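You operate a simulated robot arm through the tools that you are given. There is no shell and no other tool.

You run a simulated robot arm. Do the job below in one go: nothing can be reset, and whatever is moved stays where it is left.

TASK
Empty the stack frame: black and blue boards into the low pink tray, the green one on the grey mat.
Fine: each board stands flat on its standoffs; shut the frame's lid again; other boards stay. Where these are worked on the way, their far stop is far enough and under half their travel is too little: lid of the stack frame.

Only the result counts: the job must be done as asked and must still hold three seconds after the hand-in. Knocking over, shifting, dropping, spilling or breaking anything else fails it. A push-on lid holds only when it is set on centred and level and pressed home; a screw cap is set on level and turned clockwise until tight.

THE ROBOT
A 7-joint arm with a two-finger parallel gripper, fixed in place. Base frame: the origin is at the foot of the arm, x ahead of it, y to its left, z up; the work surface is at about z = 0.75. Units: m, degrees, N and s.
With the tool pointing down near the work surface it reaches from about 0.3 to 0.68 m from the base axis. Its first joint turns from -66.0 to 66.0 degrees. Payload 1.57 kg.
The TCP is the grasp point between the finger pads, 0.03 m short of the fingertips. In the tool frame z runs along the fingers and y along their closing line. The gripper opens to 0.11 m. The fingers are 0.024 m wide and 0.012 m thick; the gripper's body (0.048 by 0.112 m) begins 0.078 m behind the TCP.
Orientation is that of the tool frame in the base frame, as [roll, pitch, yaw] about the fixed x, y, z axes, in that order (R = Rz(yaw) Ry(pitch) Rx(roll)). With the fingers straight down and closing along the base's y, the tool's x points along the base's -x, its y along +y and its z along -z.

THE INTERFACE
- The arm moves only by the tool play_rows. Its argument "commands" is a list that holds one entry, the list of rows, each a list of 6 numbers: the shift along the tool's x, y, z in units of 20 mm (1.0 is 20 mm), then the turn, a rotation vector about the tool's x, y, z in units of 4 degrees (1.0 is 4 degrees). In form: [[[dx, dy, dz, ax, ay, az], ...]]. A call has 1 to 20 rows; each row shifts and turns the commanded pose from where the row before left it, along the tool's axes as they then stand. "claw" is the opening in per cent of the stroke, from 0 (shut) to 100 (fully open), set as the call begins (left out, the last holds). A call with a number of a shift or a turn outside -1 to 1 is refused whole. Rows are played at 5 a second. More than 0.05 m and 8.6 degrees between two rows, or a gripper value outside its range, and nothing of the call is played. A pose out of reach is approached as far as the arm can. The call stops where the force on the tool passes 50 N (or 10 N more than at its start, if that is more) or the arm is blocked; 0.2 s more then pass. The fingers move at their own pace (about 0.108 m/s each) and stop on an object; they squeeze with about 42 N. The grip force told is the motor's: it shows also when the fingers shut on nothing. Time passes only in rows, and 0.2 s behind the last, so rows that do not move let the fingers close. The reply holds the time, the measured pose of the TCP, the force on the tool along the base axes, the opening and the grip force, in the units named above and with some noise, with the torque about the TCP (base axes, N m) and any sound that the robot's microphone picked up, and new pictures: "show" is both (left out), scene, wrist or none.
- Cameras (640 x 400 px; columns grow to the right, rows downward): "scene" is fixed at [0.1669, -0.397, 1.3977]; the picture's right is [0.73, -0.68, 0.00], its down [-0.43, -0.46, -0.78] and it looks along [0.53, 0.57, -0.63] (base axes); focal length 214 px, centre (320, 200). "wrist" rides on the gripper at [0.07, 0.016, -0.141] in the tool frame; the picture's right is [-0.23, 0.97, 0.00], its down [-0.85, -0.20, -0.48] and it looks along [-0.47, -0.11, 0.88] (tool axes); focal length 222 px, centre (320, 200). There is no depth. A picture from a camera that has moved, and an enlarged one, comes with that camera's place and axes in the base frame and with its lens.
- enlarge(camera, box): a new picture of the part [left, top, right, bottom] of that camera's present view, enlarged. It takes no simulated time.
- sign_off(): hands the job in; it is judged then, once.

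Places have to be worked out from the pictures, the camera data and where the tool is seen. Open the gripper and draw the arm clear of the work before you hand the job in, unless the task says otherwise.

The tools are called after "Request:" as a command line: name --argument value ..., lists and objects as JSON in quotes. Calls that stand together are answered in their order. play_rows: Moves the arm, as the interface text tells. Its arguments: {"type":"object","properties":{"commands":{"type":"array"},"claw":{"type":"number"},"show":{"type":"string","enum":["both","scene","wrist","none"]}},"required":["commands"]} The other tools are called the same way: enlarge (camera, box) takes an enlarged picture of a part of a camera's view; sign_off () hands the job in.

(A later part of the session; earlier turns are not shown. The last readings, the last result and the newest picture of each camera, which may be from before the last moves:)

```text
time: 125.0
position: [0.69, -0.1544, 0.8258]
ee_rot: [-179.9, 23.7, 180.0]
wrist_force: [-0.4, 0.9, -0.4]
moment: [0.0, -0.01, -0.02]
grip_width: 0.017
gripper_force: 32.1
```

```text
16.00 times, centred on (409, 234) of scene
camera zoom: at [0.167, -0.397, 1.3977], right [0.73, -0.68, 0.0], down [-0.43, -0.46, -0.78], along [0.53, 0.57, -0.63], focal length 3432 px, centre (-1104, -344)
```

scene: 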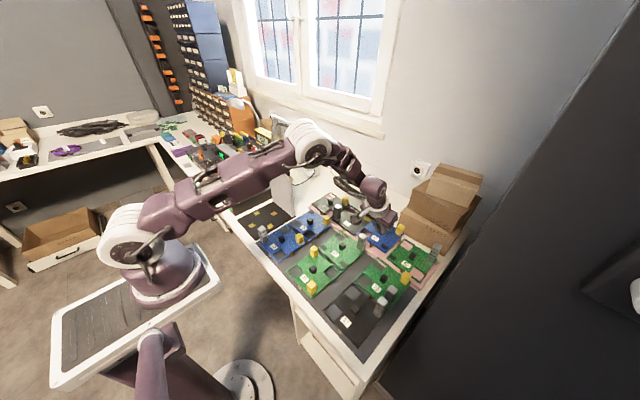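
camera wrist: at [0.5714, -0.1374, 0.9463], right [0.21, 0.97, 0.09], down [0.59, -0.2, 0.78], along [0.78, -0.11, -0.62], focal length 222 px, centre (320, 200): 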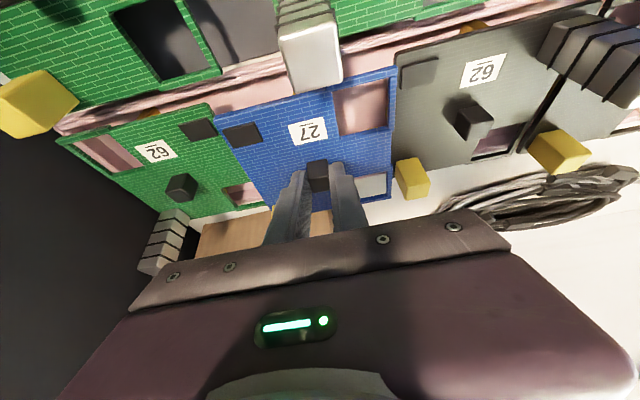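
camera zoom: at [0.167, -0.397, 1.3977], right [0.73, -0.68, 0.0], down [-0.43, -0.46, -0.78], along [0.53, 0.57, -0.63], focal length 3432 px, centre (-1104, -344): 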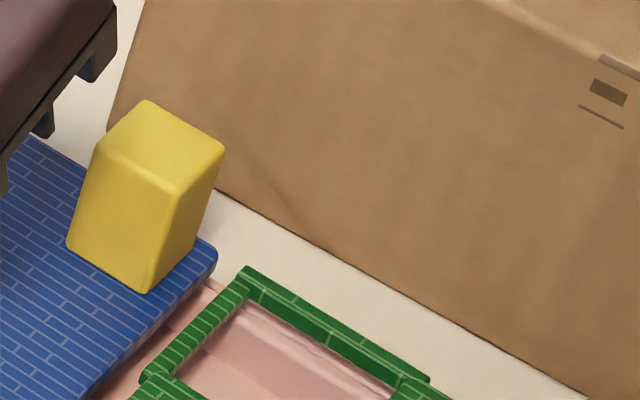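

I magnify the near foot strongly to see whether it stands over or behind the rim.

Request:
enlarge --camera "scene" --box '[370, 246, 382, 256]'

Request:
enlarge --camera "scene" --box '[318, 208, 330, 218]'

Request:
enlarge --camera "scene" --box '[394, 256, 410, 270]'

```text
16.00 times, centred on (376, 251) of scene
camera zoom: at [0.167, -0.397, 1.3977], right [0.73, -0.68, 0.0], down [-0.43, -0.46, -0.78], along [0.53, 0.57, -0.63], focal length 3432 px, centre (-576, -616)
```

zoom: 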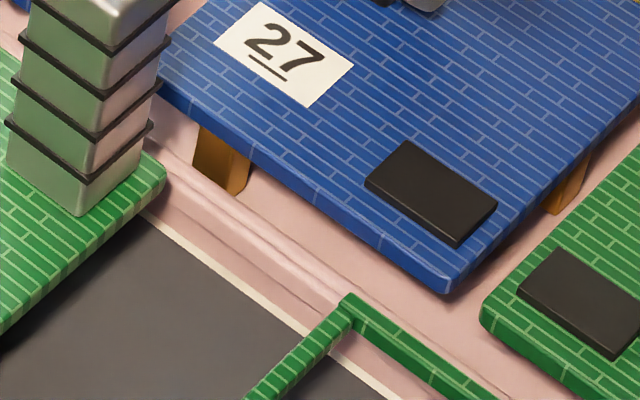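

```text
16.00 times, centred on (324, 213) of scene
camera zoom: at [0.167, -0.397, 1.3977], right [0.73, -0.68, 0.0], down [-0.43, -0.46, -0.78], along [0.53, 0.57, -0.63], focal length 3432 px, centre (256, -8)
```

zoom: 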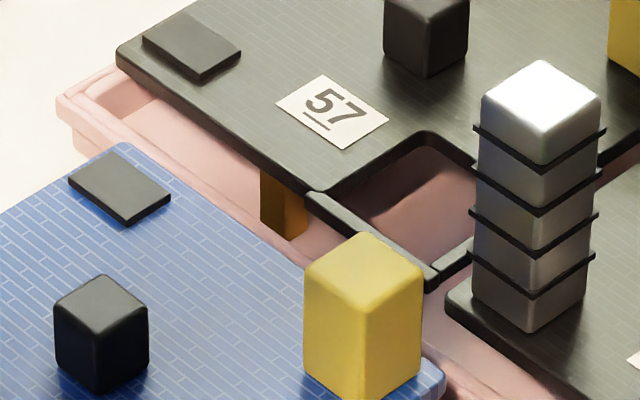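

```text
16.00 times, centred on (402, 263) of scene
camera zoom: at [0.167, -0.397, 1.3977], right [0.73, -0.68, 0.0], down [-0.43, -0.46, -0.78], along [0.53, 0.57, -0.63], focal length 3432 px, centre (-992, -808)
```

zoom: 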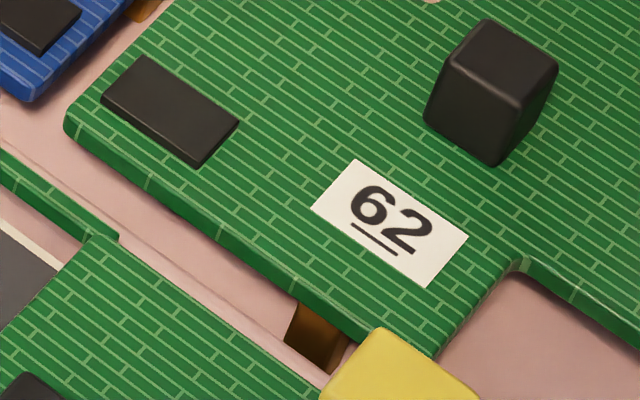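

Near and far edges both line up with green 62's to within about a millimetre, and the foot is inside the rim, so the board is at rest height and level. I open the fingers.

Request:
play_rows --commands '[[[0, 0, 0, 0, 0, 0], [0, 0, 0, 0, 0, 0], [0, 0, 0, 0, 0, 0]]]' --claw 36

Request:
enlarge --camera "scene" --box '[350, 210, 410, 255]'

Request:
enlarge --camera "scene" --box '[366, 240, 392, 258]'

```text
time: 125.8
position: [0.6909, -0.1546, 0.8279]
ee_rot: [-179.9, 23.9, -179.8]
wrist_force: [0.2, 0.1, 0.0]
moment: [-0.04, -0.04, 0.03]
grip_width: 0.0396
gripper_force: 0.1
camera wrist: at [0.5697, -0.1367, 0.928], right [0.21, 0.97, 0.09], down [0.59, -0.2, 0.78], along [0.78, -0.11, -0.61], focal length 222 px, centre (320, 200)
```

scene: 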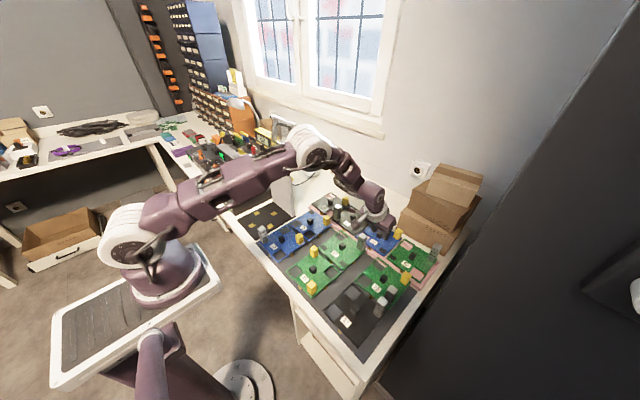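
wrist: 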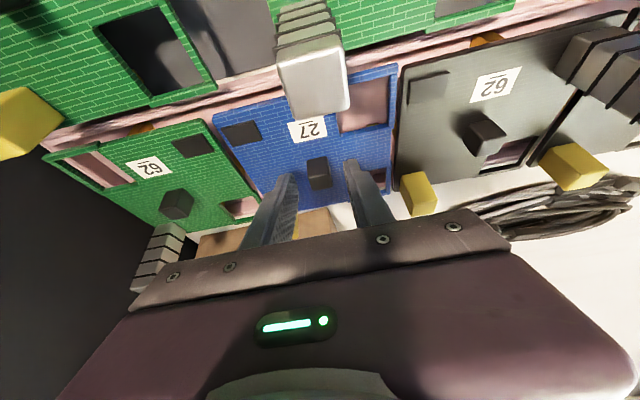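

```text
8.89 times, centred on (380, 232) of scene
camera zoom: at [0.1669, -0.397, 1.3977], right [0.73, -0.68, 0.0], down [-0.43, -0.46, -0.78], along [0.53, 0.57, -0.63], focal length 1906 px, centre (-213, -89)
```

zoom: 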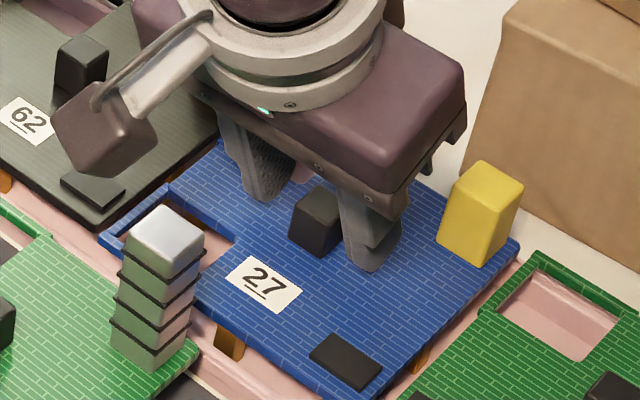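

```text
16.00 times, centred on (379, 249) of scene
camera zoom: at [0.1669, -0.397, 1.3977], right [0.73, -0.68, 0.0], down [-0.43, -0.46, -0.78], along [0.53, 0.57, -0.63], focal length 3432 px, centre (-624, -584)
```

zoom: 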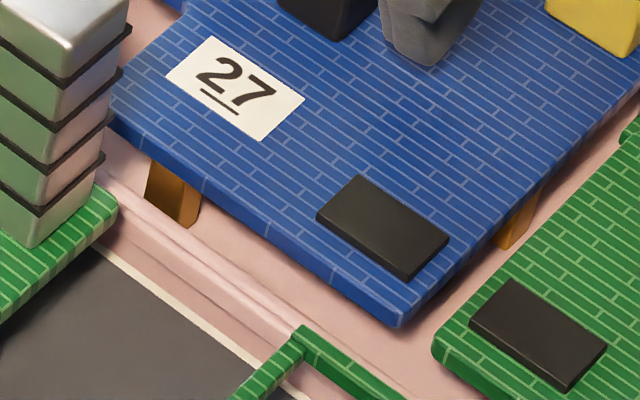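

Released; the board hardly moved and looks flat. I withdraw straight up.

Request:
play_rows --commands '[[[-0.203, 0, -0.457, 0, 0, 0], [-0.4067, 0, -0.9135, 0, 0, 0], [-0.4067, 0, -0.9135, 0, 0, 0], [-0.4067, 0, -0.9135, 0, 0, 0], [-0.4067, 0, -0.9135, 0, 0, 0], [-0.4067, 0, -0.9135, 0, 0, 0], [-0.4067, 0, -0.9135, 0, 0, 0], [-0.4067, 0, -0.9135, 0, 0, 0], [-0.4067, 0, -0.9135, 0, 0, 0], [-0.4067, 0, -0.9135, 0, 0, 0], [-0.4067, 0, -0.9135, 0, 0, 0], [0, 0, 0, 0, 0, 0]]]'

Request:
enlarge --camera "scene" --box '[340, 200, 440, 275]'

Request:
enlarge --camera "wrist" --box '[120, 20, 420, 200]'

```text
time: 128.4
position: [0.6913, -0.1546, 1.0362]
ee_rot: [-179.8, 23.7, -179.7]
wrist_force: [-0.2, 0.4, 0.5]
moment: [0.01, 0.0, -0.03]
grip_width: 0.0395
gripper_force: 0.0
camera wrist: at [0.5698, -0.1372, 1.1362], right [0.21, 0.97, 0.09], down [0.59, -0.2, 0.78], along [0.78, -0.11, -0.61], focal length 222 px, centre (320, 200)
```

scene: 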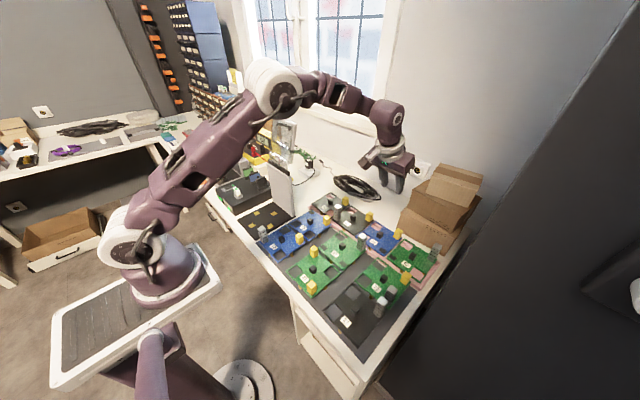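
wrist: 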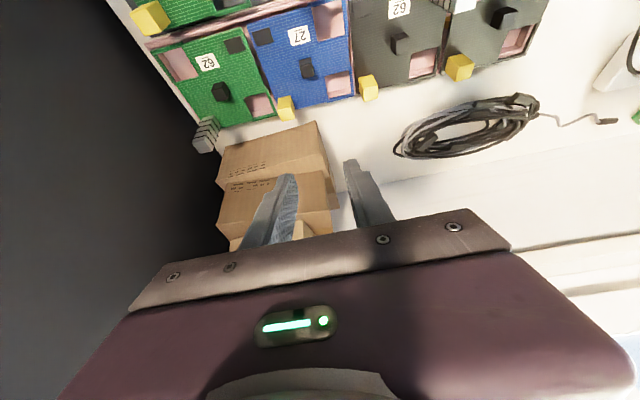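

```text
5.33 times, centred on (390, 238) of scene
camera zoom: at [0.1669, -0.397, 1.3977], right [0.73, -0.68, 0.0], down [-0.43, -0.46, -0.78], along [0.53, 0.57, -0.63], focal length 1144 px, centre (-53, 0)
```

zoom: 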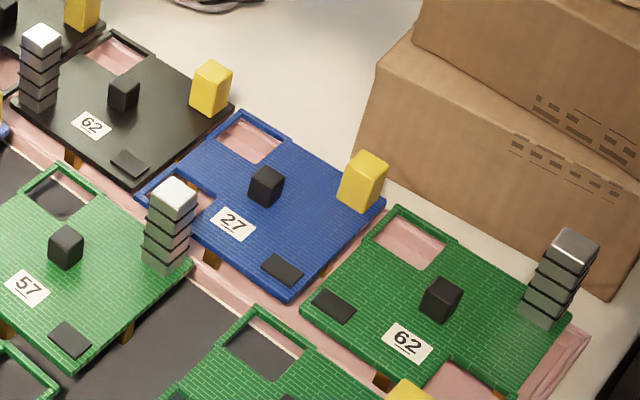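

```text
2.13 times, centred on (270, 110) of wrist
camera zoom: at [0.5698, -0.1372, 1.1362], right [0.21, 0.97, 0.09], down [0.59, -0.2, 0.78], along [0.78, -0.11, -0.61], focal length 474 px, centre (427, 392)
```

zoom: 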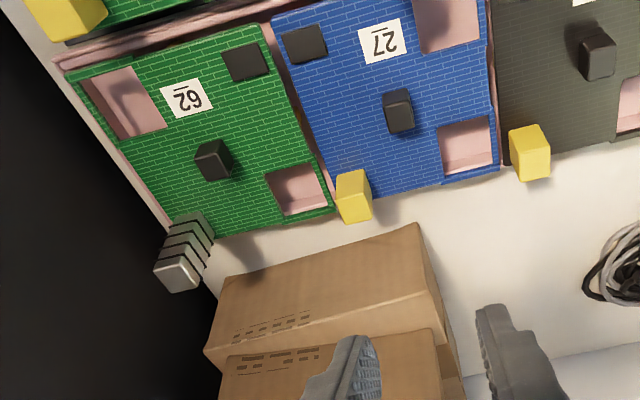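

All three boards are out. I verify that blue 27 lies flat by comparing its edges with its neighbours' at high magnification.

Request:
enlarge --camera "scene" --box '[362, 216, 402, 246]'

Request:
enlarge --camera "scene" --box '[366, 236, 402, 260]'

Request:
enlarge --camera "scene" --box '[376, 212, 422, 245]'

```text
13.33 times, centred on (382, 231) of scene
camera zoom: at [0.1669, -0.397, 1.3977], right [0.73, -0.68, 0.0], down [-0.43, -0.46, -0.78], along [0.53, 0.57, -0.63], focal length 2860 px, centre (-507, -213)
```

zoom: 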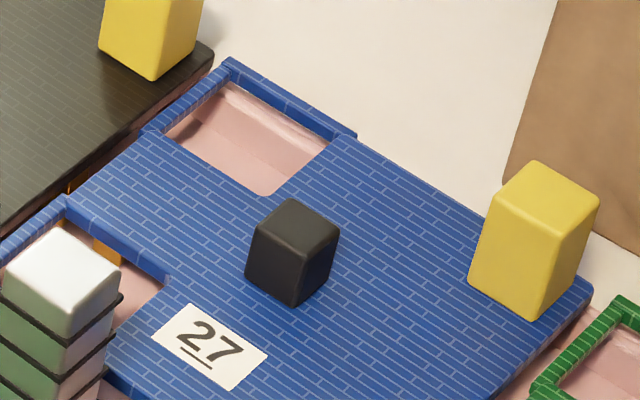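

```text
16.00 times, centred on (384, 248) of scene
camera zoom: at [0.1669, -0.397, 1.3977], right [0.73, -0.68, 0.0], down [-0.43, -0.46, -0.78], along [0.53, 0.57, -0.63], focal length 3432 px, centre (-704, -568)
```

zoom: 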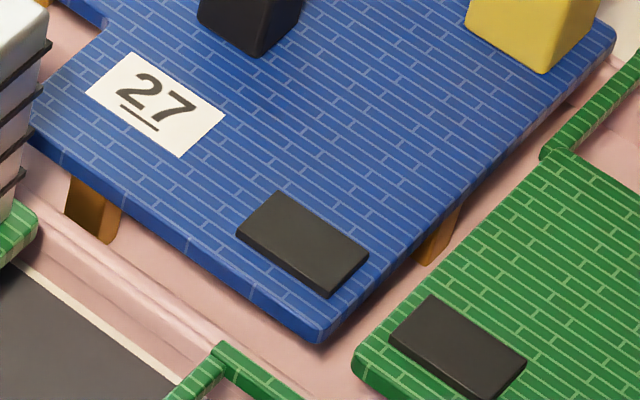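

```text
12.12 times, centred on (399, 228) of scene
camera zoom: at [0.1669, -0.397, 1.3977], right [0.73, -0.68, 0.0], down [-0.43, -0.46, -0.78], along [0.53, 0.57, -0.63], focal length 2600 px, centre (-638, -146)
```

zoom: 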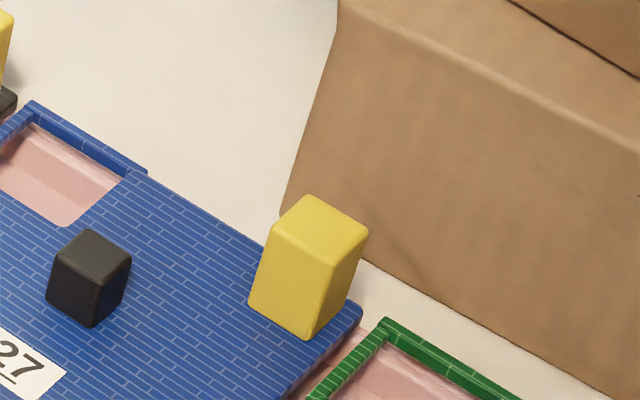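

Blue 27 lies flat and in line with its neighbours. Now the lid: I rise, untilt the tool and move back to the right side of the frame.

Request:
play_rows --commands '[[[-0.4067, 0, -0.9135, 0, 0, 0], [-0.4067, 0, -0.9135, 0, 0, 0], [-0.4067, 0, -0.9135, 0, 0, 0], [-0.4067, 0, -0.9135, 0, 0, 0], [-0.4067, 0, -0.9135, 0, 0, 0], [-0.4067, 0, -0.9135, 0, 0, 0], [0, 0, 0, 0, 1, 0], [0, 0, 0, 0, 1, 0], [0, 0, 0, 0, 1, 0], [0, 0, 0, 0, 1, 0], [0, 0, 0, 0, 1, 0], [0, 0, 0, 0, 0.95, 0], [0, 0, 0, 0, 0, 0]]]' --show "none"

Request:
play_rows --commands '[[[0.55, 0.9, 0, 0, 0, 0], [0.55, 0.9, 0, 0, 0, 0], [0.55, 0.9, 0, 0, 0, 0], [0.55, 0.9, 0, 0, 0, 0], [0.55, 0.9, 0, 0, 0, 0], [0.55, 0.9, 0, 0, 0, 0], [0.55, 0.9, 0, 0, 0, 0], [0.55, 0.9, 0, 0, 0, 0], [0.55, 0.9, 0, 0, 0, 0], [0.55, 0.9, 0, 0, 0, 0], [0, 0, 0, 0, 0, 0]]]'

```text
time: 131.2
position: [0.6338, -0.1385, 1.1373]
ee_rot: [-179.9, 3.9, -179.9]
wrist_force: [0.1, 0.7, 0.1]
moment: [-0.03, -0.03, -0.01]
grip_width: 0.0393
gripper_force: 0.2
out of reach, approached as far as the arm can: row 8, 9, 10, 11, 12
```

```text
time: 133.6
position: [0.5255, 0.0427, 1.1281]
ee_rot: [-179.8, 4.1, -179.9]
wrist_force: [0.1, 0.3, 0.1]
moment: [0.04, 0.0, -0.03]
grip_width: 0.0397
gripper_force: 0.1
camera wrist: at [0.445, 0.0604, 1.2644], right [0.23, 0.97, 0.01], down [0.82, -0.2, 0.54], along [0.53, -0.11, -0.84], focal length 222 px, centre (320, 200)
```

scene: 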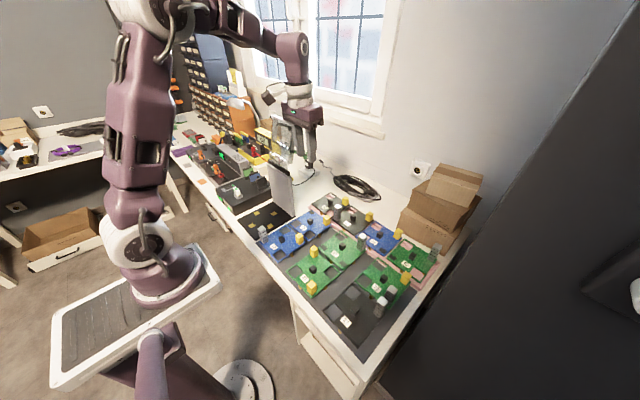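
wrist: 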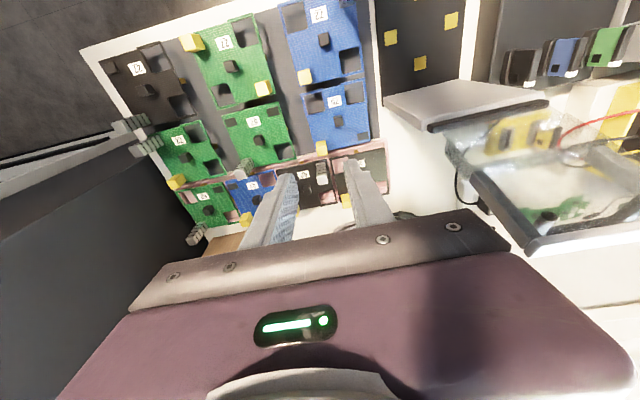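

At (0.526, 0.043, 1.128); the open lid is well visible. I level the tool and yaw by −90° again.

Request:
play_rows --commands '[[[0, 0, 0, 0, 1, 0], [0, 0, 0, 0, 0, -1], [0, 0, 0, 0, 0, -1], [0, 0, 0, 0, 0, -1], [0, 0, 0, 0, 0, -1], [0, 0, 0, 0, 0, -1], [0, 0, 0, 0, 0, -1], [0, 0, 0, 0, 0, -1], [0, 0, 0, 0, 0, -1], [0, 0, 0, 0, 0, -1], [0, 0, 0, 0, 0, -1], [0, 0, 0, 0, 0, -1], [0, 0, 0, 0, 0, -1], [0, 0, 0, 0, 0, -1], [0, 0, 0, 0, 0, -1], [0, 0, 0, 0, 0, -1], [0, 0, 0, 0, 0, -1], [0, 0, 0, 0, 0, -1], [0, 0, 0, 0, 0, -1]]]' --show "none"

Request:
play_rows --commands '[[[0, 0, 0, 0, 0, -1], [0, 0, 0, 0, 0, -1], [0, 0, 0, 0, 0, -1], [0, 0, 0, 0, 0, -1], [0, 0, 0, 0, 0, -0.5], [0, 0, 0, 0, -1, 0], [0, 0, 0, 0, -1, 0], [0, 0, 0, 0, -1, 0], [0, 0, 0, 0, -1, 0], [0, 0, 0, 0, -1, 0], [0, 0, 0, 0, -1, 0], [0, 0, 0, 0, -1, 0], [0, 0, 0, 0, -1, 0], [0, 0, 0, 0, -1, 0], [0, 0, 0, 0, -1, 0], [0, 0, 0, 0, -1, 0], [0, 0, 0, 0, -1, 0], [0, 0, 0, 0, 0, 0]]]' --claw 90

Request:
enlarge --camera "scene" --box '[240, 90, 340, 200]'

Request:
enlarge --camera "wrist" --box '[140, 60, 440, 240]'

```text
time: 137.6
position: [0.5252, 0.0407, 1.1301]
ee_rot: [-179.9, -0.1, -107.8]
wrist_force: [-0.3, 0.2, 0.4]
moment: [0.0, -0.03, -0.03]
grip_width: 0.0395
gripper_force: 0.0
```

```text
time: 141.4
position: [0.5252, 0.0422, 1.1294]
ee_rot: [-179.9, 47.9, -89.9]
wrist_force: [0.0, 0.2, 0.0]
moment: [-0.04, 0.01, -0.03]
grip_width: 0.0988
gripper_force: 0.1
camera wrist: at [0.5086, -0.1082, 1.172], right [-0.97, 0.15, 0.17], down [0.2, 0.22, 0.96], along [0.11, 0.96, -0.24], focal length 222 px, centre (320, 200)
```

scene: 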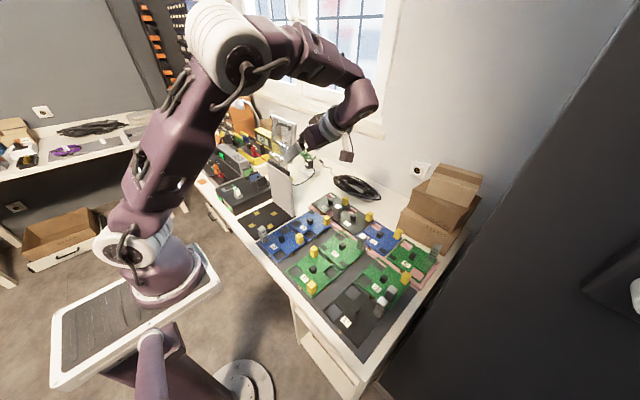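
wrist: 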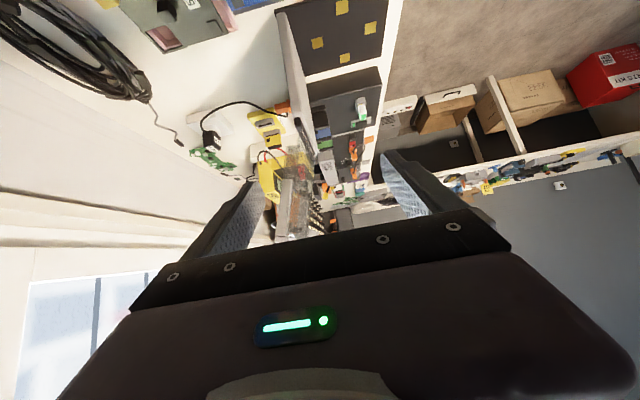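

```text
3.64 times, centred on (290, 145) of scene
camera zoom: at [0.1669, -0.397, 1.3977], right [0.73, -0.68, 0.0], down [-0.43, -0.46, -0.78], along [0.53, 0.57, -0.63], focal length 780 px, centre (429, 400)
```

zoom: 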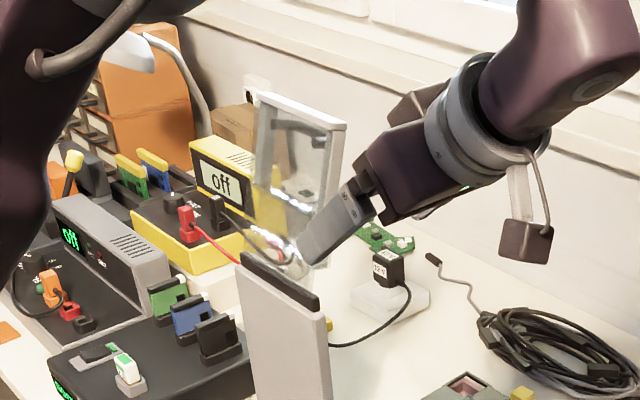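

```text
2.13 times, centred on (290, 150) of wrist
camera zoom: at [0.5086, -0.1082, 1.172], right [-0.97, 0.15, 0.17], down [0.2, 0.22, 0.96], along [0.11, 0.96, -0.24], focal length 474 px, centre (384, 307)
```

zoom: 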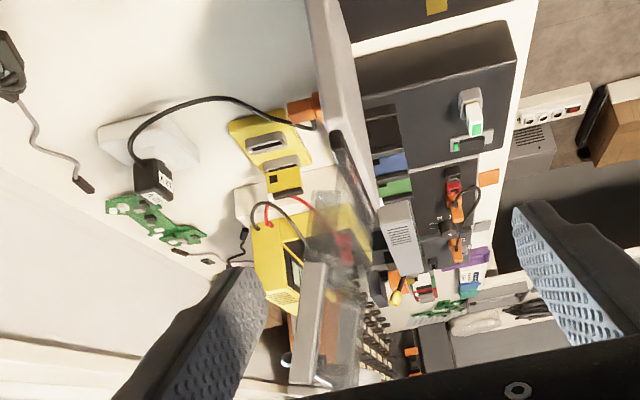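

The lid stands between the two opened fingers as planned. I shift +45 mm in x to centre on it, lower to z≈1.075 and move in +y up to just outside its edge.

Request:
play_rows --commands '[[[0, -0.75, 0, 0, 0, 0], [0, -0.75, 0, 0, 0, 0], [0, -0.75, 0, 0, 0, 0], [0.505, 0, 0.455, 0, 0, 0], [0.505, 0, 0.455, 0, 0, 0], [0.505, 0, 0.455, 0, 0, 0], [0.505, 0, 0.455, 0, 0, 0], [-0.66, 0, 0.73, 0, 0, 0], [-0.66, 0, 0.73, 0, 0, 0], [-0.66, 0, 0.73, 0, 0, 0], [-0.66, 0, 0.73, 0, 0, 0], [0, 0, 0, 0, 0, 0]]]'

Request:
enlarge --camera "scene" --box '[240, 90, 340, 200]'

Request:
enlarge --camera "wrist" --box '[140, 60, 440, 240]'

```text
time: 144.0
position: [0.5679, 0.12, 1.075]
ee_rot: [-179.9, 48.0, -89.9]
wrist_force: [0.1, -0.2, 0.8]
moment: [0.0, -0.02, 0.0]
grip_width: 0.099
gripper_force: 0.1
camera wrist: at [0.5527, -0.0305, 1.1173], right [-0.97, 0.15, 0.17], down [0.2, 0.22, 0.96], along [0.11, 0.96, -0.24], focal length 222 px, centre (320, 200)
```

scene: 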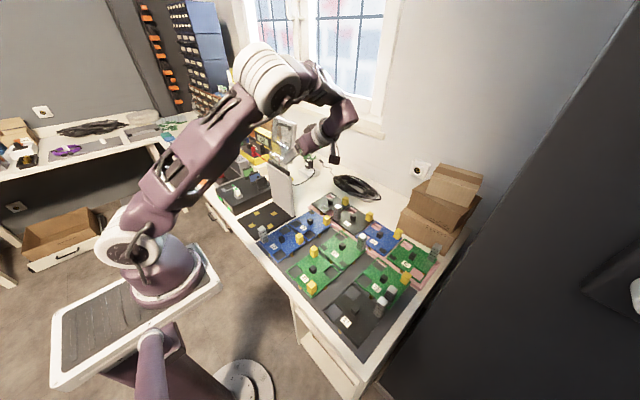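
wrist: 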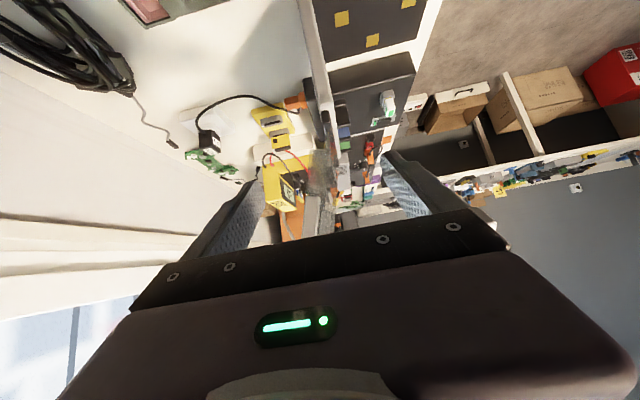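

```text
3.64 times, centred on (290, 145) of scene
camera zoom: at [0.167, -0.397, 1.3977], right [0.73, -0.68, 0.0], down [-0.43, -0.46, -0.78], along [0.53, 0.57, -0.63], focal length 780 px, centre (429, 400)
```

zoom: 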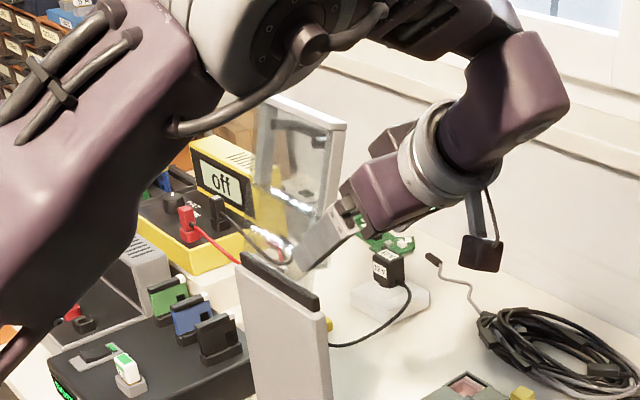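

```text
2.13 times, centred on (290, 150) of wrist
camera zoom: at [0.5527, -0.0305, 1.1173], right [-0.97, 0.15, 0.17], down [0.2, 0.22, 0.96], along [0.11, 0.96, -0.24], focal length 474 px, centre (384, 307)
```

zoom: 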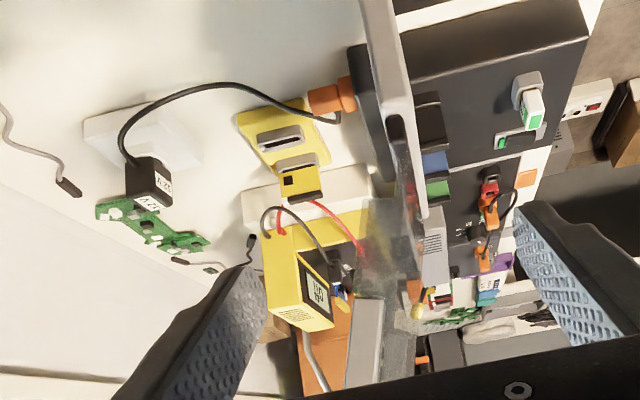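

The lid edge is between the two fingers with clearance on both sides. I move in +y by 88 mm so that the fingers straddle it.

Request:
play_rows --commands '[[[-0.588, 0, 0.654, 0, 0, 0], [-0.588, 0, 0.654, 0, 0, 0], [-0.588, 0, 0.654, 0, 0, 0], [-0.588, 0, 0.654, 0, 0, 0], [-0.588, 0, 0.654, 0, 0, 0], [0, 0, 0, 0, 0, 0]]]'

Request:
enlarge --camera "scene" --box '[240, 90, 340, 200]'

Request:
enlarge --camera "wrist" --box '[140, 60, 440, 240]'

```text
time: 145.4
position: [0.5714, 0.2094, 1.0744]
ee_rot: [-179.8, 48.0, -89.9]
wrist_force: [0.1, -0.5, -0.6]
moment: [-0.02, -0.02, -0.04]
grip_width: 0.0989
gripper_force: 0.2
camera wrist: at [0.5543, 0.0591, 1.1172], right [-0.97, 0.15, 0.17], down [0.2, 0.22, 0.96], along [0.11, 0.96, -0.24], focal length 222 px, centre (320, 200)
```

scene: 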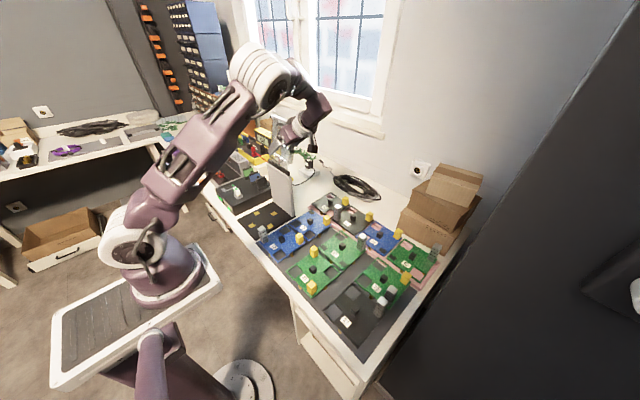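
wrist: 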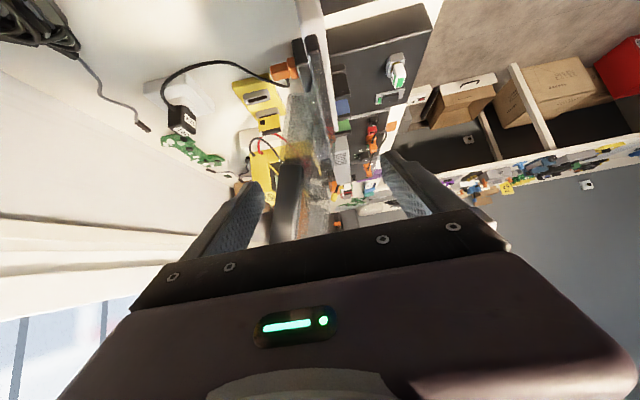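

```text
3.64 times, centred on (290, 145) of scene
camera zoom: at [0.167, -0.397, 1.3977], right [0.73, -0.68, 0.0], down [-0.43, -0.46, -0.78], along [0.53, 0.57, -0.63], focal length 780 px, centre (429, 400)
```

zoom: 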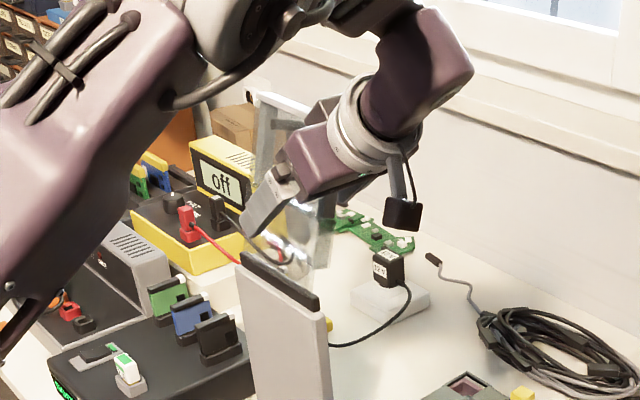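

```text
2.13 times, centred on (290, 150) of wrist
camera zoom: at [0.5543, 0.0591, 1.1172], right [-0.97, 0.15, 0.17], down [0.2, 0.22, 0.96], along [0.11, 0.96, -0.24], focal length 474 px, centre (384, 307)
```

zoom: 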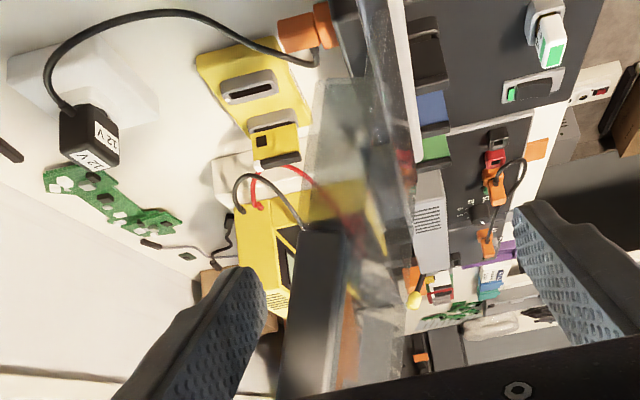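

The lid is between the fingers, closer to the outer one. I shift +12 mm in x to centre on it and narrow the opening to 50 mm so the inner finger can catch the lid when it passes vertical.

Request:
play_rows --commands '[[[0, -0.6, 0, 0, 0, 0], [0, 0, 0, 0, 0, 0], [0, 0, 0, 0, 0, 0]]]' --show "none"

Request:
play_rows --commands '[[[0, 0, 0, 0, 0, 0], [0, 0, 0, 0, 0, 0], [0, 0, 0, 0, 0, 0]]]' --claw 46

Request:
enlarge --camera "wrist" --box '[140, 60, 440, 240]'

```text
time: 146.2
position: [0.5816, 0.2095, 1.0756]
ee_rot: [-180.0, 48.0, -89.8]
wrist_force: [0.1, -0.7, -0.8]
moment: [0.0, -0.01, -0.01]
grip_width: 0.099
gripper_force: 0.1
```

```text
time: 147.0
position: [0.5811, 0.2082, 1.0751]
ee_rot: [-179.9, 47.9, -89.9]
wrist_force: [-0.5, 0.8, -0.1]
moment: [-0.02, 0.04, 0.02]
grip_width: 0.0506
gripper_force: 0.1
camera wrist: at [0.5655, 0.0585, 1.1175], right [-0.97, 0.15, 0.17], down [0.2, 0.22, 0.96], along [0.11, 0.96, -0.24], focal length 222 px, centre (320, 200)
```

scene: 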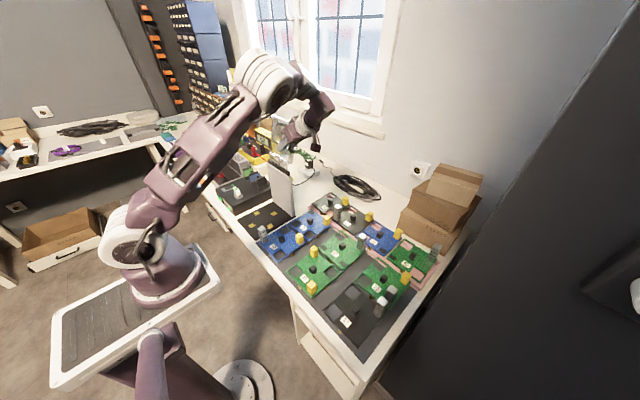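
wrist: 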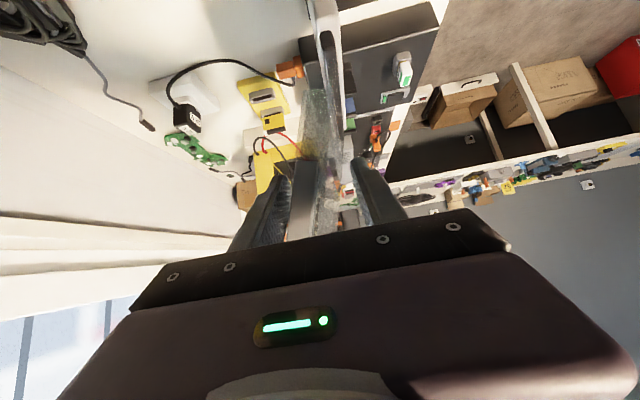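

```text
2.13 times, centred on (290, 150) of wrist
camera zoom: at [0.5655, 0.0585, 1.1175], right [-0.97, 0.15, 0.17], down [0.2, 0.22, 0.96], along [0.11, 0.96, -0.24], focal length 474 px, centre (384, 307)
```

zoom: 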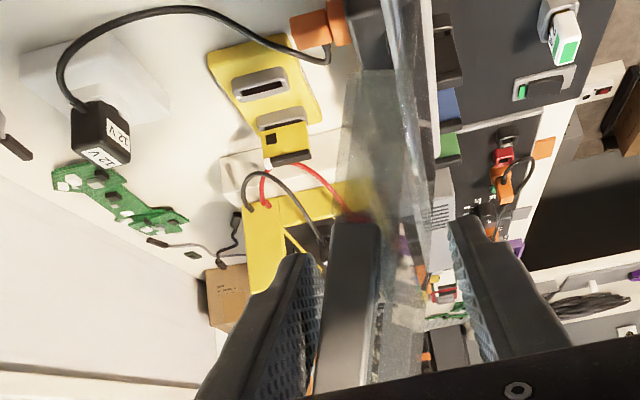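

The side bar sits between the finger pads. I pull the lid in −x by 30 mm with the outer finger and watch.

Request:
play_rows --commands '[[[0, 0.5, 0, 0, 0, 0], [0, 0.5, 0, 0, 0, 0], [0, 0.5, 0, 0, 0, 0], [0, 0, 0, 0, 0, 0]]]'

Request:
enlarge --camera "wrist" --box '[140, 60, 440, 240]'

Request:
enlarge --camera "scene" --box '[240, 90, 340, 200]'

```text
time: 148.0
position: [0.5511, 0.2076, 1.0743]
ee_rot: [-180.0, 47.9, -89.9]
wrist_force: [0.5, 0.6, -0.4]
moment: [-0.01, 0.0, -0.02]
grip_width: 0.0511
gripper_force: 0.1
camera wrist: at [0.5354, 0.0575, 1.1165], right [-0.97, 0.15, 0.17], down [0.2, 0.22, 0.96], along [0.11, 0.96, -0.24], focal length 222 px, centre (320, 200)
```

scene: 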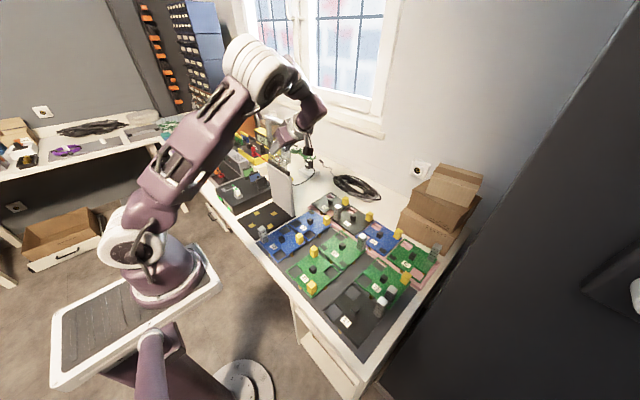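
wrist: 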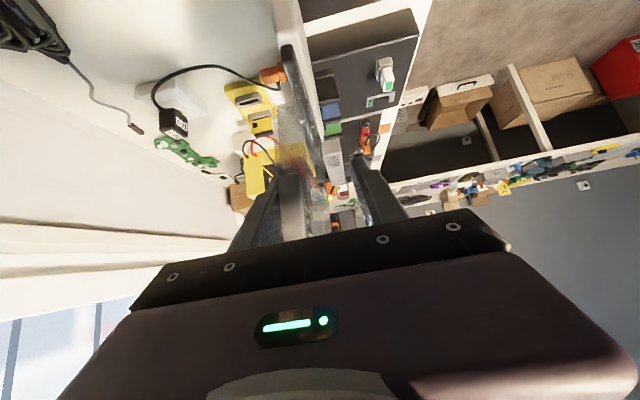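

```text
2.13 times, centred on (290, 150) of wrist
camera zoom: at [0.5354, 0.0575, 1.1165], right [-0.97, 0.15, 0.17], down [0.2, 0.22, 0.96], along [0.11, 0.96, -0.24], focal length 474 px, centre (384, 307)
```

zoom: 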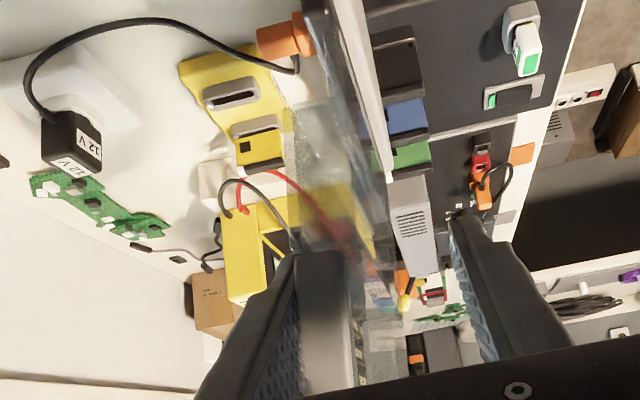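

```text
3.64 times, centred on (290, 145) of scene
camera zoom: at [0.1669, -0.397, 1.3977], right [0.73, -0.68, 0.0], down [-0.43, -0.46, -0.78], along [0.53, 0.57, -0.63], focal length 780 px, centre (429, 400)
```

zoom: 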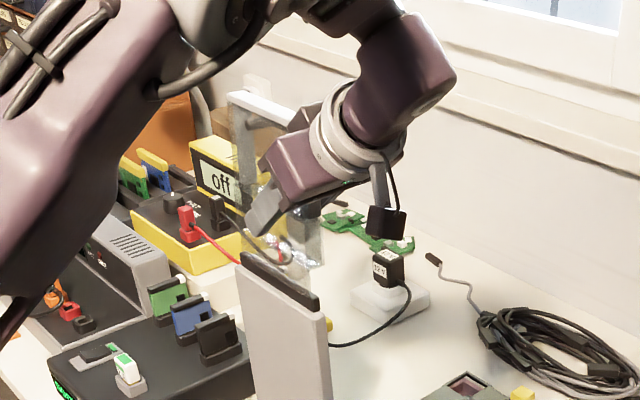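

The lid follows and is about vertical. I go on 30 mm in −x.

Request:
play_rows --commands '[[[0, 0.4, 0, 0, 0, 0], [0, 0.4, 0, 0, 0, 0], [0, 0.4, 0, 0, 0, 0], [0, 0.3, 0, 0, 0, 0], [0, 0, 0, 0, 0, 0]]]'

Request:
enlarge --camera "wrist" --box '[140, 60, 440, 240]'

Request:
enlarge --camera "scene" --box '[230, 90, 330, 200]'

```text
time: 149.2
position: [0.5212, 0.2086, 1.0744]
ee_rot: [-179.8, 47.9, -90.0]
wrist_force: [-0.1, 0.4, -0.1]
moment: [-0.02, 0.04, 0.0]
grip_width: 0.0508
gripper_force: 0.5
camera wrist: at [0.5056, 0.0585, 1.117], right [-0.97, 0.15, 0.17], down [0.2, 0.22, 0.96], along [0.11, 0.96, -0.24], focal length 222 px, centre (320, 200)
```

scene: 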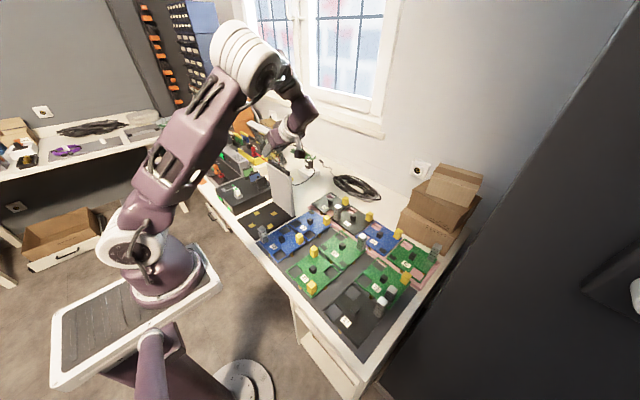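
wrist: 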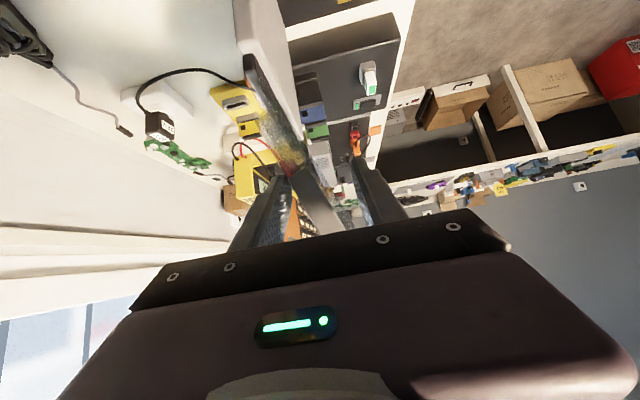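

```text
2.13 times, centred on (290, 150) of wrist
camera zoom: at [0.5056, 0.0585, 1.117], right [-0.97, 0.15, 0.17], down [0.2, 0.22, 0.96], along [0.11, 0.96, -0.24], focal length 474 px, centre (384, 307)
```

zoom: 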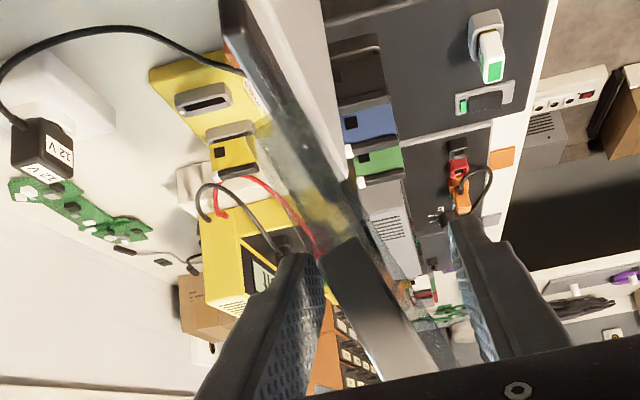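

```text
3.64 times, centred on (280, 145) of scene
camera zoom: at [0.1669, -0.397, 1.3977], right [0.73, -0.68, 0.0], down [-0.43, -0.46, -0.78], along [0.53, 0.57, -0.63], focal length 780 px, centre (466, 400)
```

zoom: 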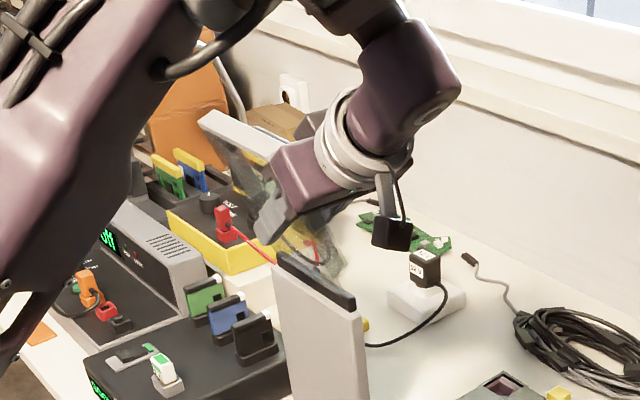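

The lid has tipped past vertical and now leans on the inner finger at roughly 65°, so it falls by its own weight and must be lowered on that finger. I widen the gripper to 99 mm while shifting +24 mm in x, so the inner finger stays put and there is room for turning the tool.

Request:
play_rows --commands '[[[0, -1, 0, 0, 0, 0], [0, -0.2, 0, 0, 0, 0], [0, 0, 0, 0, 0, 0]]]' --claw 90

Request:
enlarge --camera "wrist" --box '[140, 60, 440, 240]'

Request:
enlarge --camera "scene" --box '[230, 90, 330, 200]'

```text
time: 150.0
position: [0.5437, 0.2088, 1.0748]
ee_rot: [-180.0, 48.0, -89.9]
wrist_force: [0.8, 0.0, 0.1]
moment: [0.0, -0.01, 0.03]
grip_width: 0.0991
gripper_force: 0.0
camera wrist: at [0.5286, 0.0584, 1.1172], right [-0.97, 0.15, 0.17], down [0.2, 0.22, 0.96], along [0.11, 0.96, -0.24], focal length 222 px, centre (320, 200)
```

scene: 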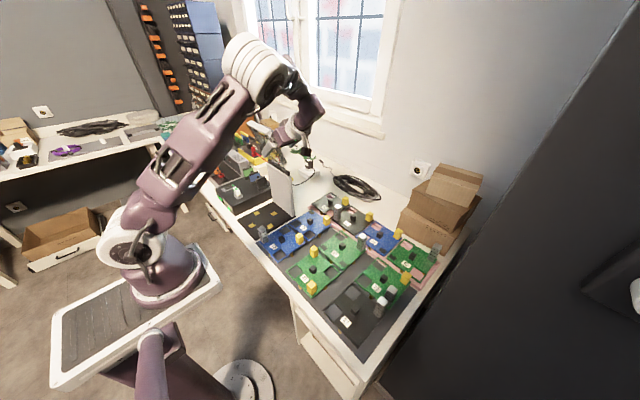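
wrist: 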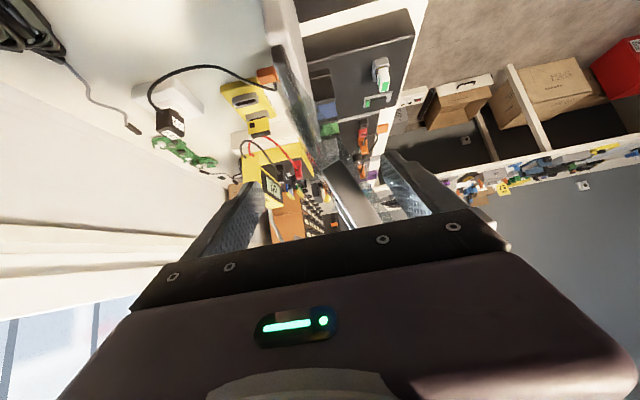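

```text
2.13 times, centred on (290, 150) of wrist
camera zoom: at [0.5286, 0.0584, 1.1172], right [-0.97, 0.15, 0.17], down [0.2, 0.22, 0.96], along [0.11, 0.96, -0.24], focal length 474 px, centre (384, 307)
```

zoom: 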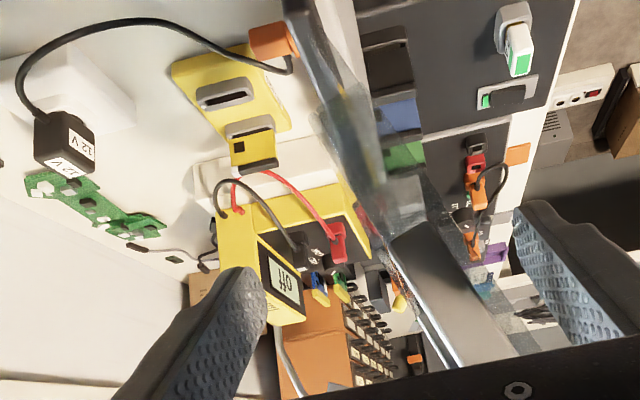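

```text
3.64 times, centred on (280, 145) of scene
camera zoom: at [0.1669, -0.397, 1.3977], right [0.73, -0.68, 0.0], down [-0.43, -0.46, -0.78], along [0.53, 0.57, -0.63], focal length 780 px, centre (466, 400)
```

zoom: 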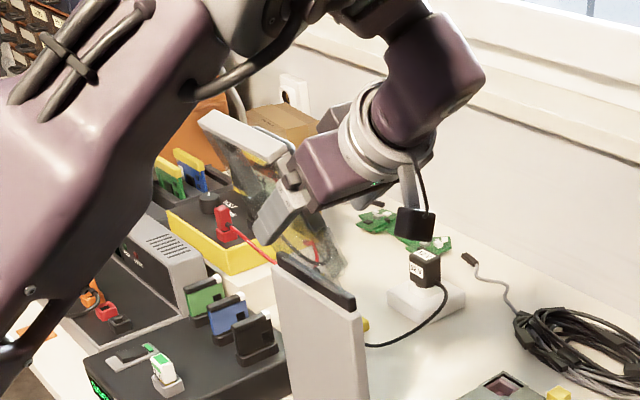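

The lid did not move. I test whether it is held by friction: I move the inner finger 10 mm away in −x and see if the lid follows.

Request:
play_rows --commands '[[[0, 0.25, 0, 0, 0, 0], [0, 0.25, 0, 0, 0, 0], [0, 0, 0, 0, 0, 0], [0, 0, 0, 0, 0, 0]]]'

Request:
enlarge --camera "wrist" --box '[140, 60, 440, 240]'

Request:
enlarge --camera "scene" --box '[230, 90, 330, 200]'

```text
time: 151.0
position: [0.5347, 0.2099, 1.0734]
ee_rot: [-179.9, 47.9, -89.9]
wrist_force: [-0.4, -0.3, -0.4]
moment: [0.01, -0.04, -0.01]
grip_width: 0.0992
gripper_force: 0.1
camera wrist: at [0.5184, 0.0588, 1.117], right [-0.97, 0.15, 0.17], down [0.2, 0.22, 0.96], along [0.11, 0.96, -0.24], focal length 222 px, centre (320, 200)
```

scene: 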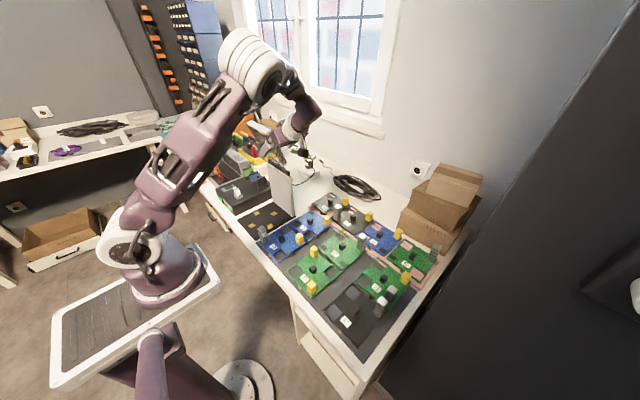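
wrist: 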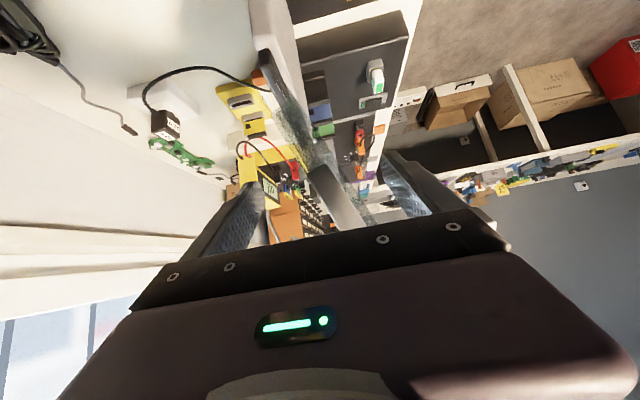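

```text
2.13 times, centred on (290, 150) of wrist
camera zoom: at [0.5184, 0.0588, 1.117], right [-0.97, 0.15, 0.17], down [0.2, 0.22, 0.96], along [0.11, 0.96, -0.24], focal length 474 px, centre (384, 307)
```

zoom: 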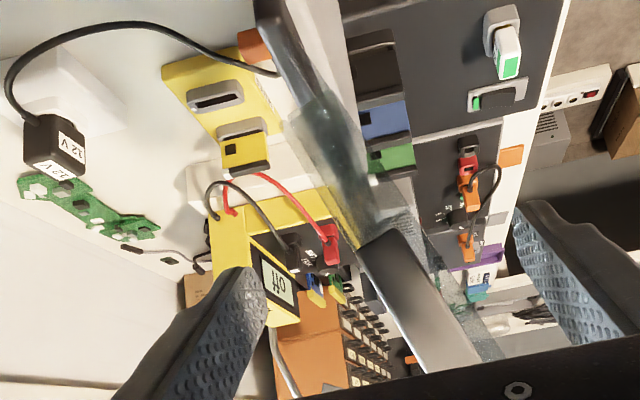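

```text
3.64 times, centred on (280, 145) of scene
camera zoom: at [0.1669, -0.397, 1.3977], right [0.73, -0.68, 0.0], down [-0.43, -0.46, -0.78], along [0.53, 0.57, -0.63], focal length 780 px, centre (466, 400)
```

zoom: 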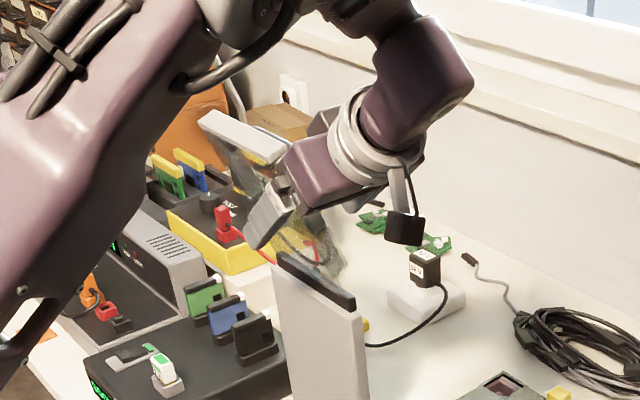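

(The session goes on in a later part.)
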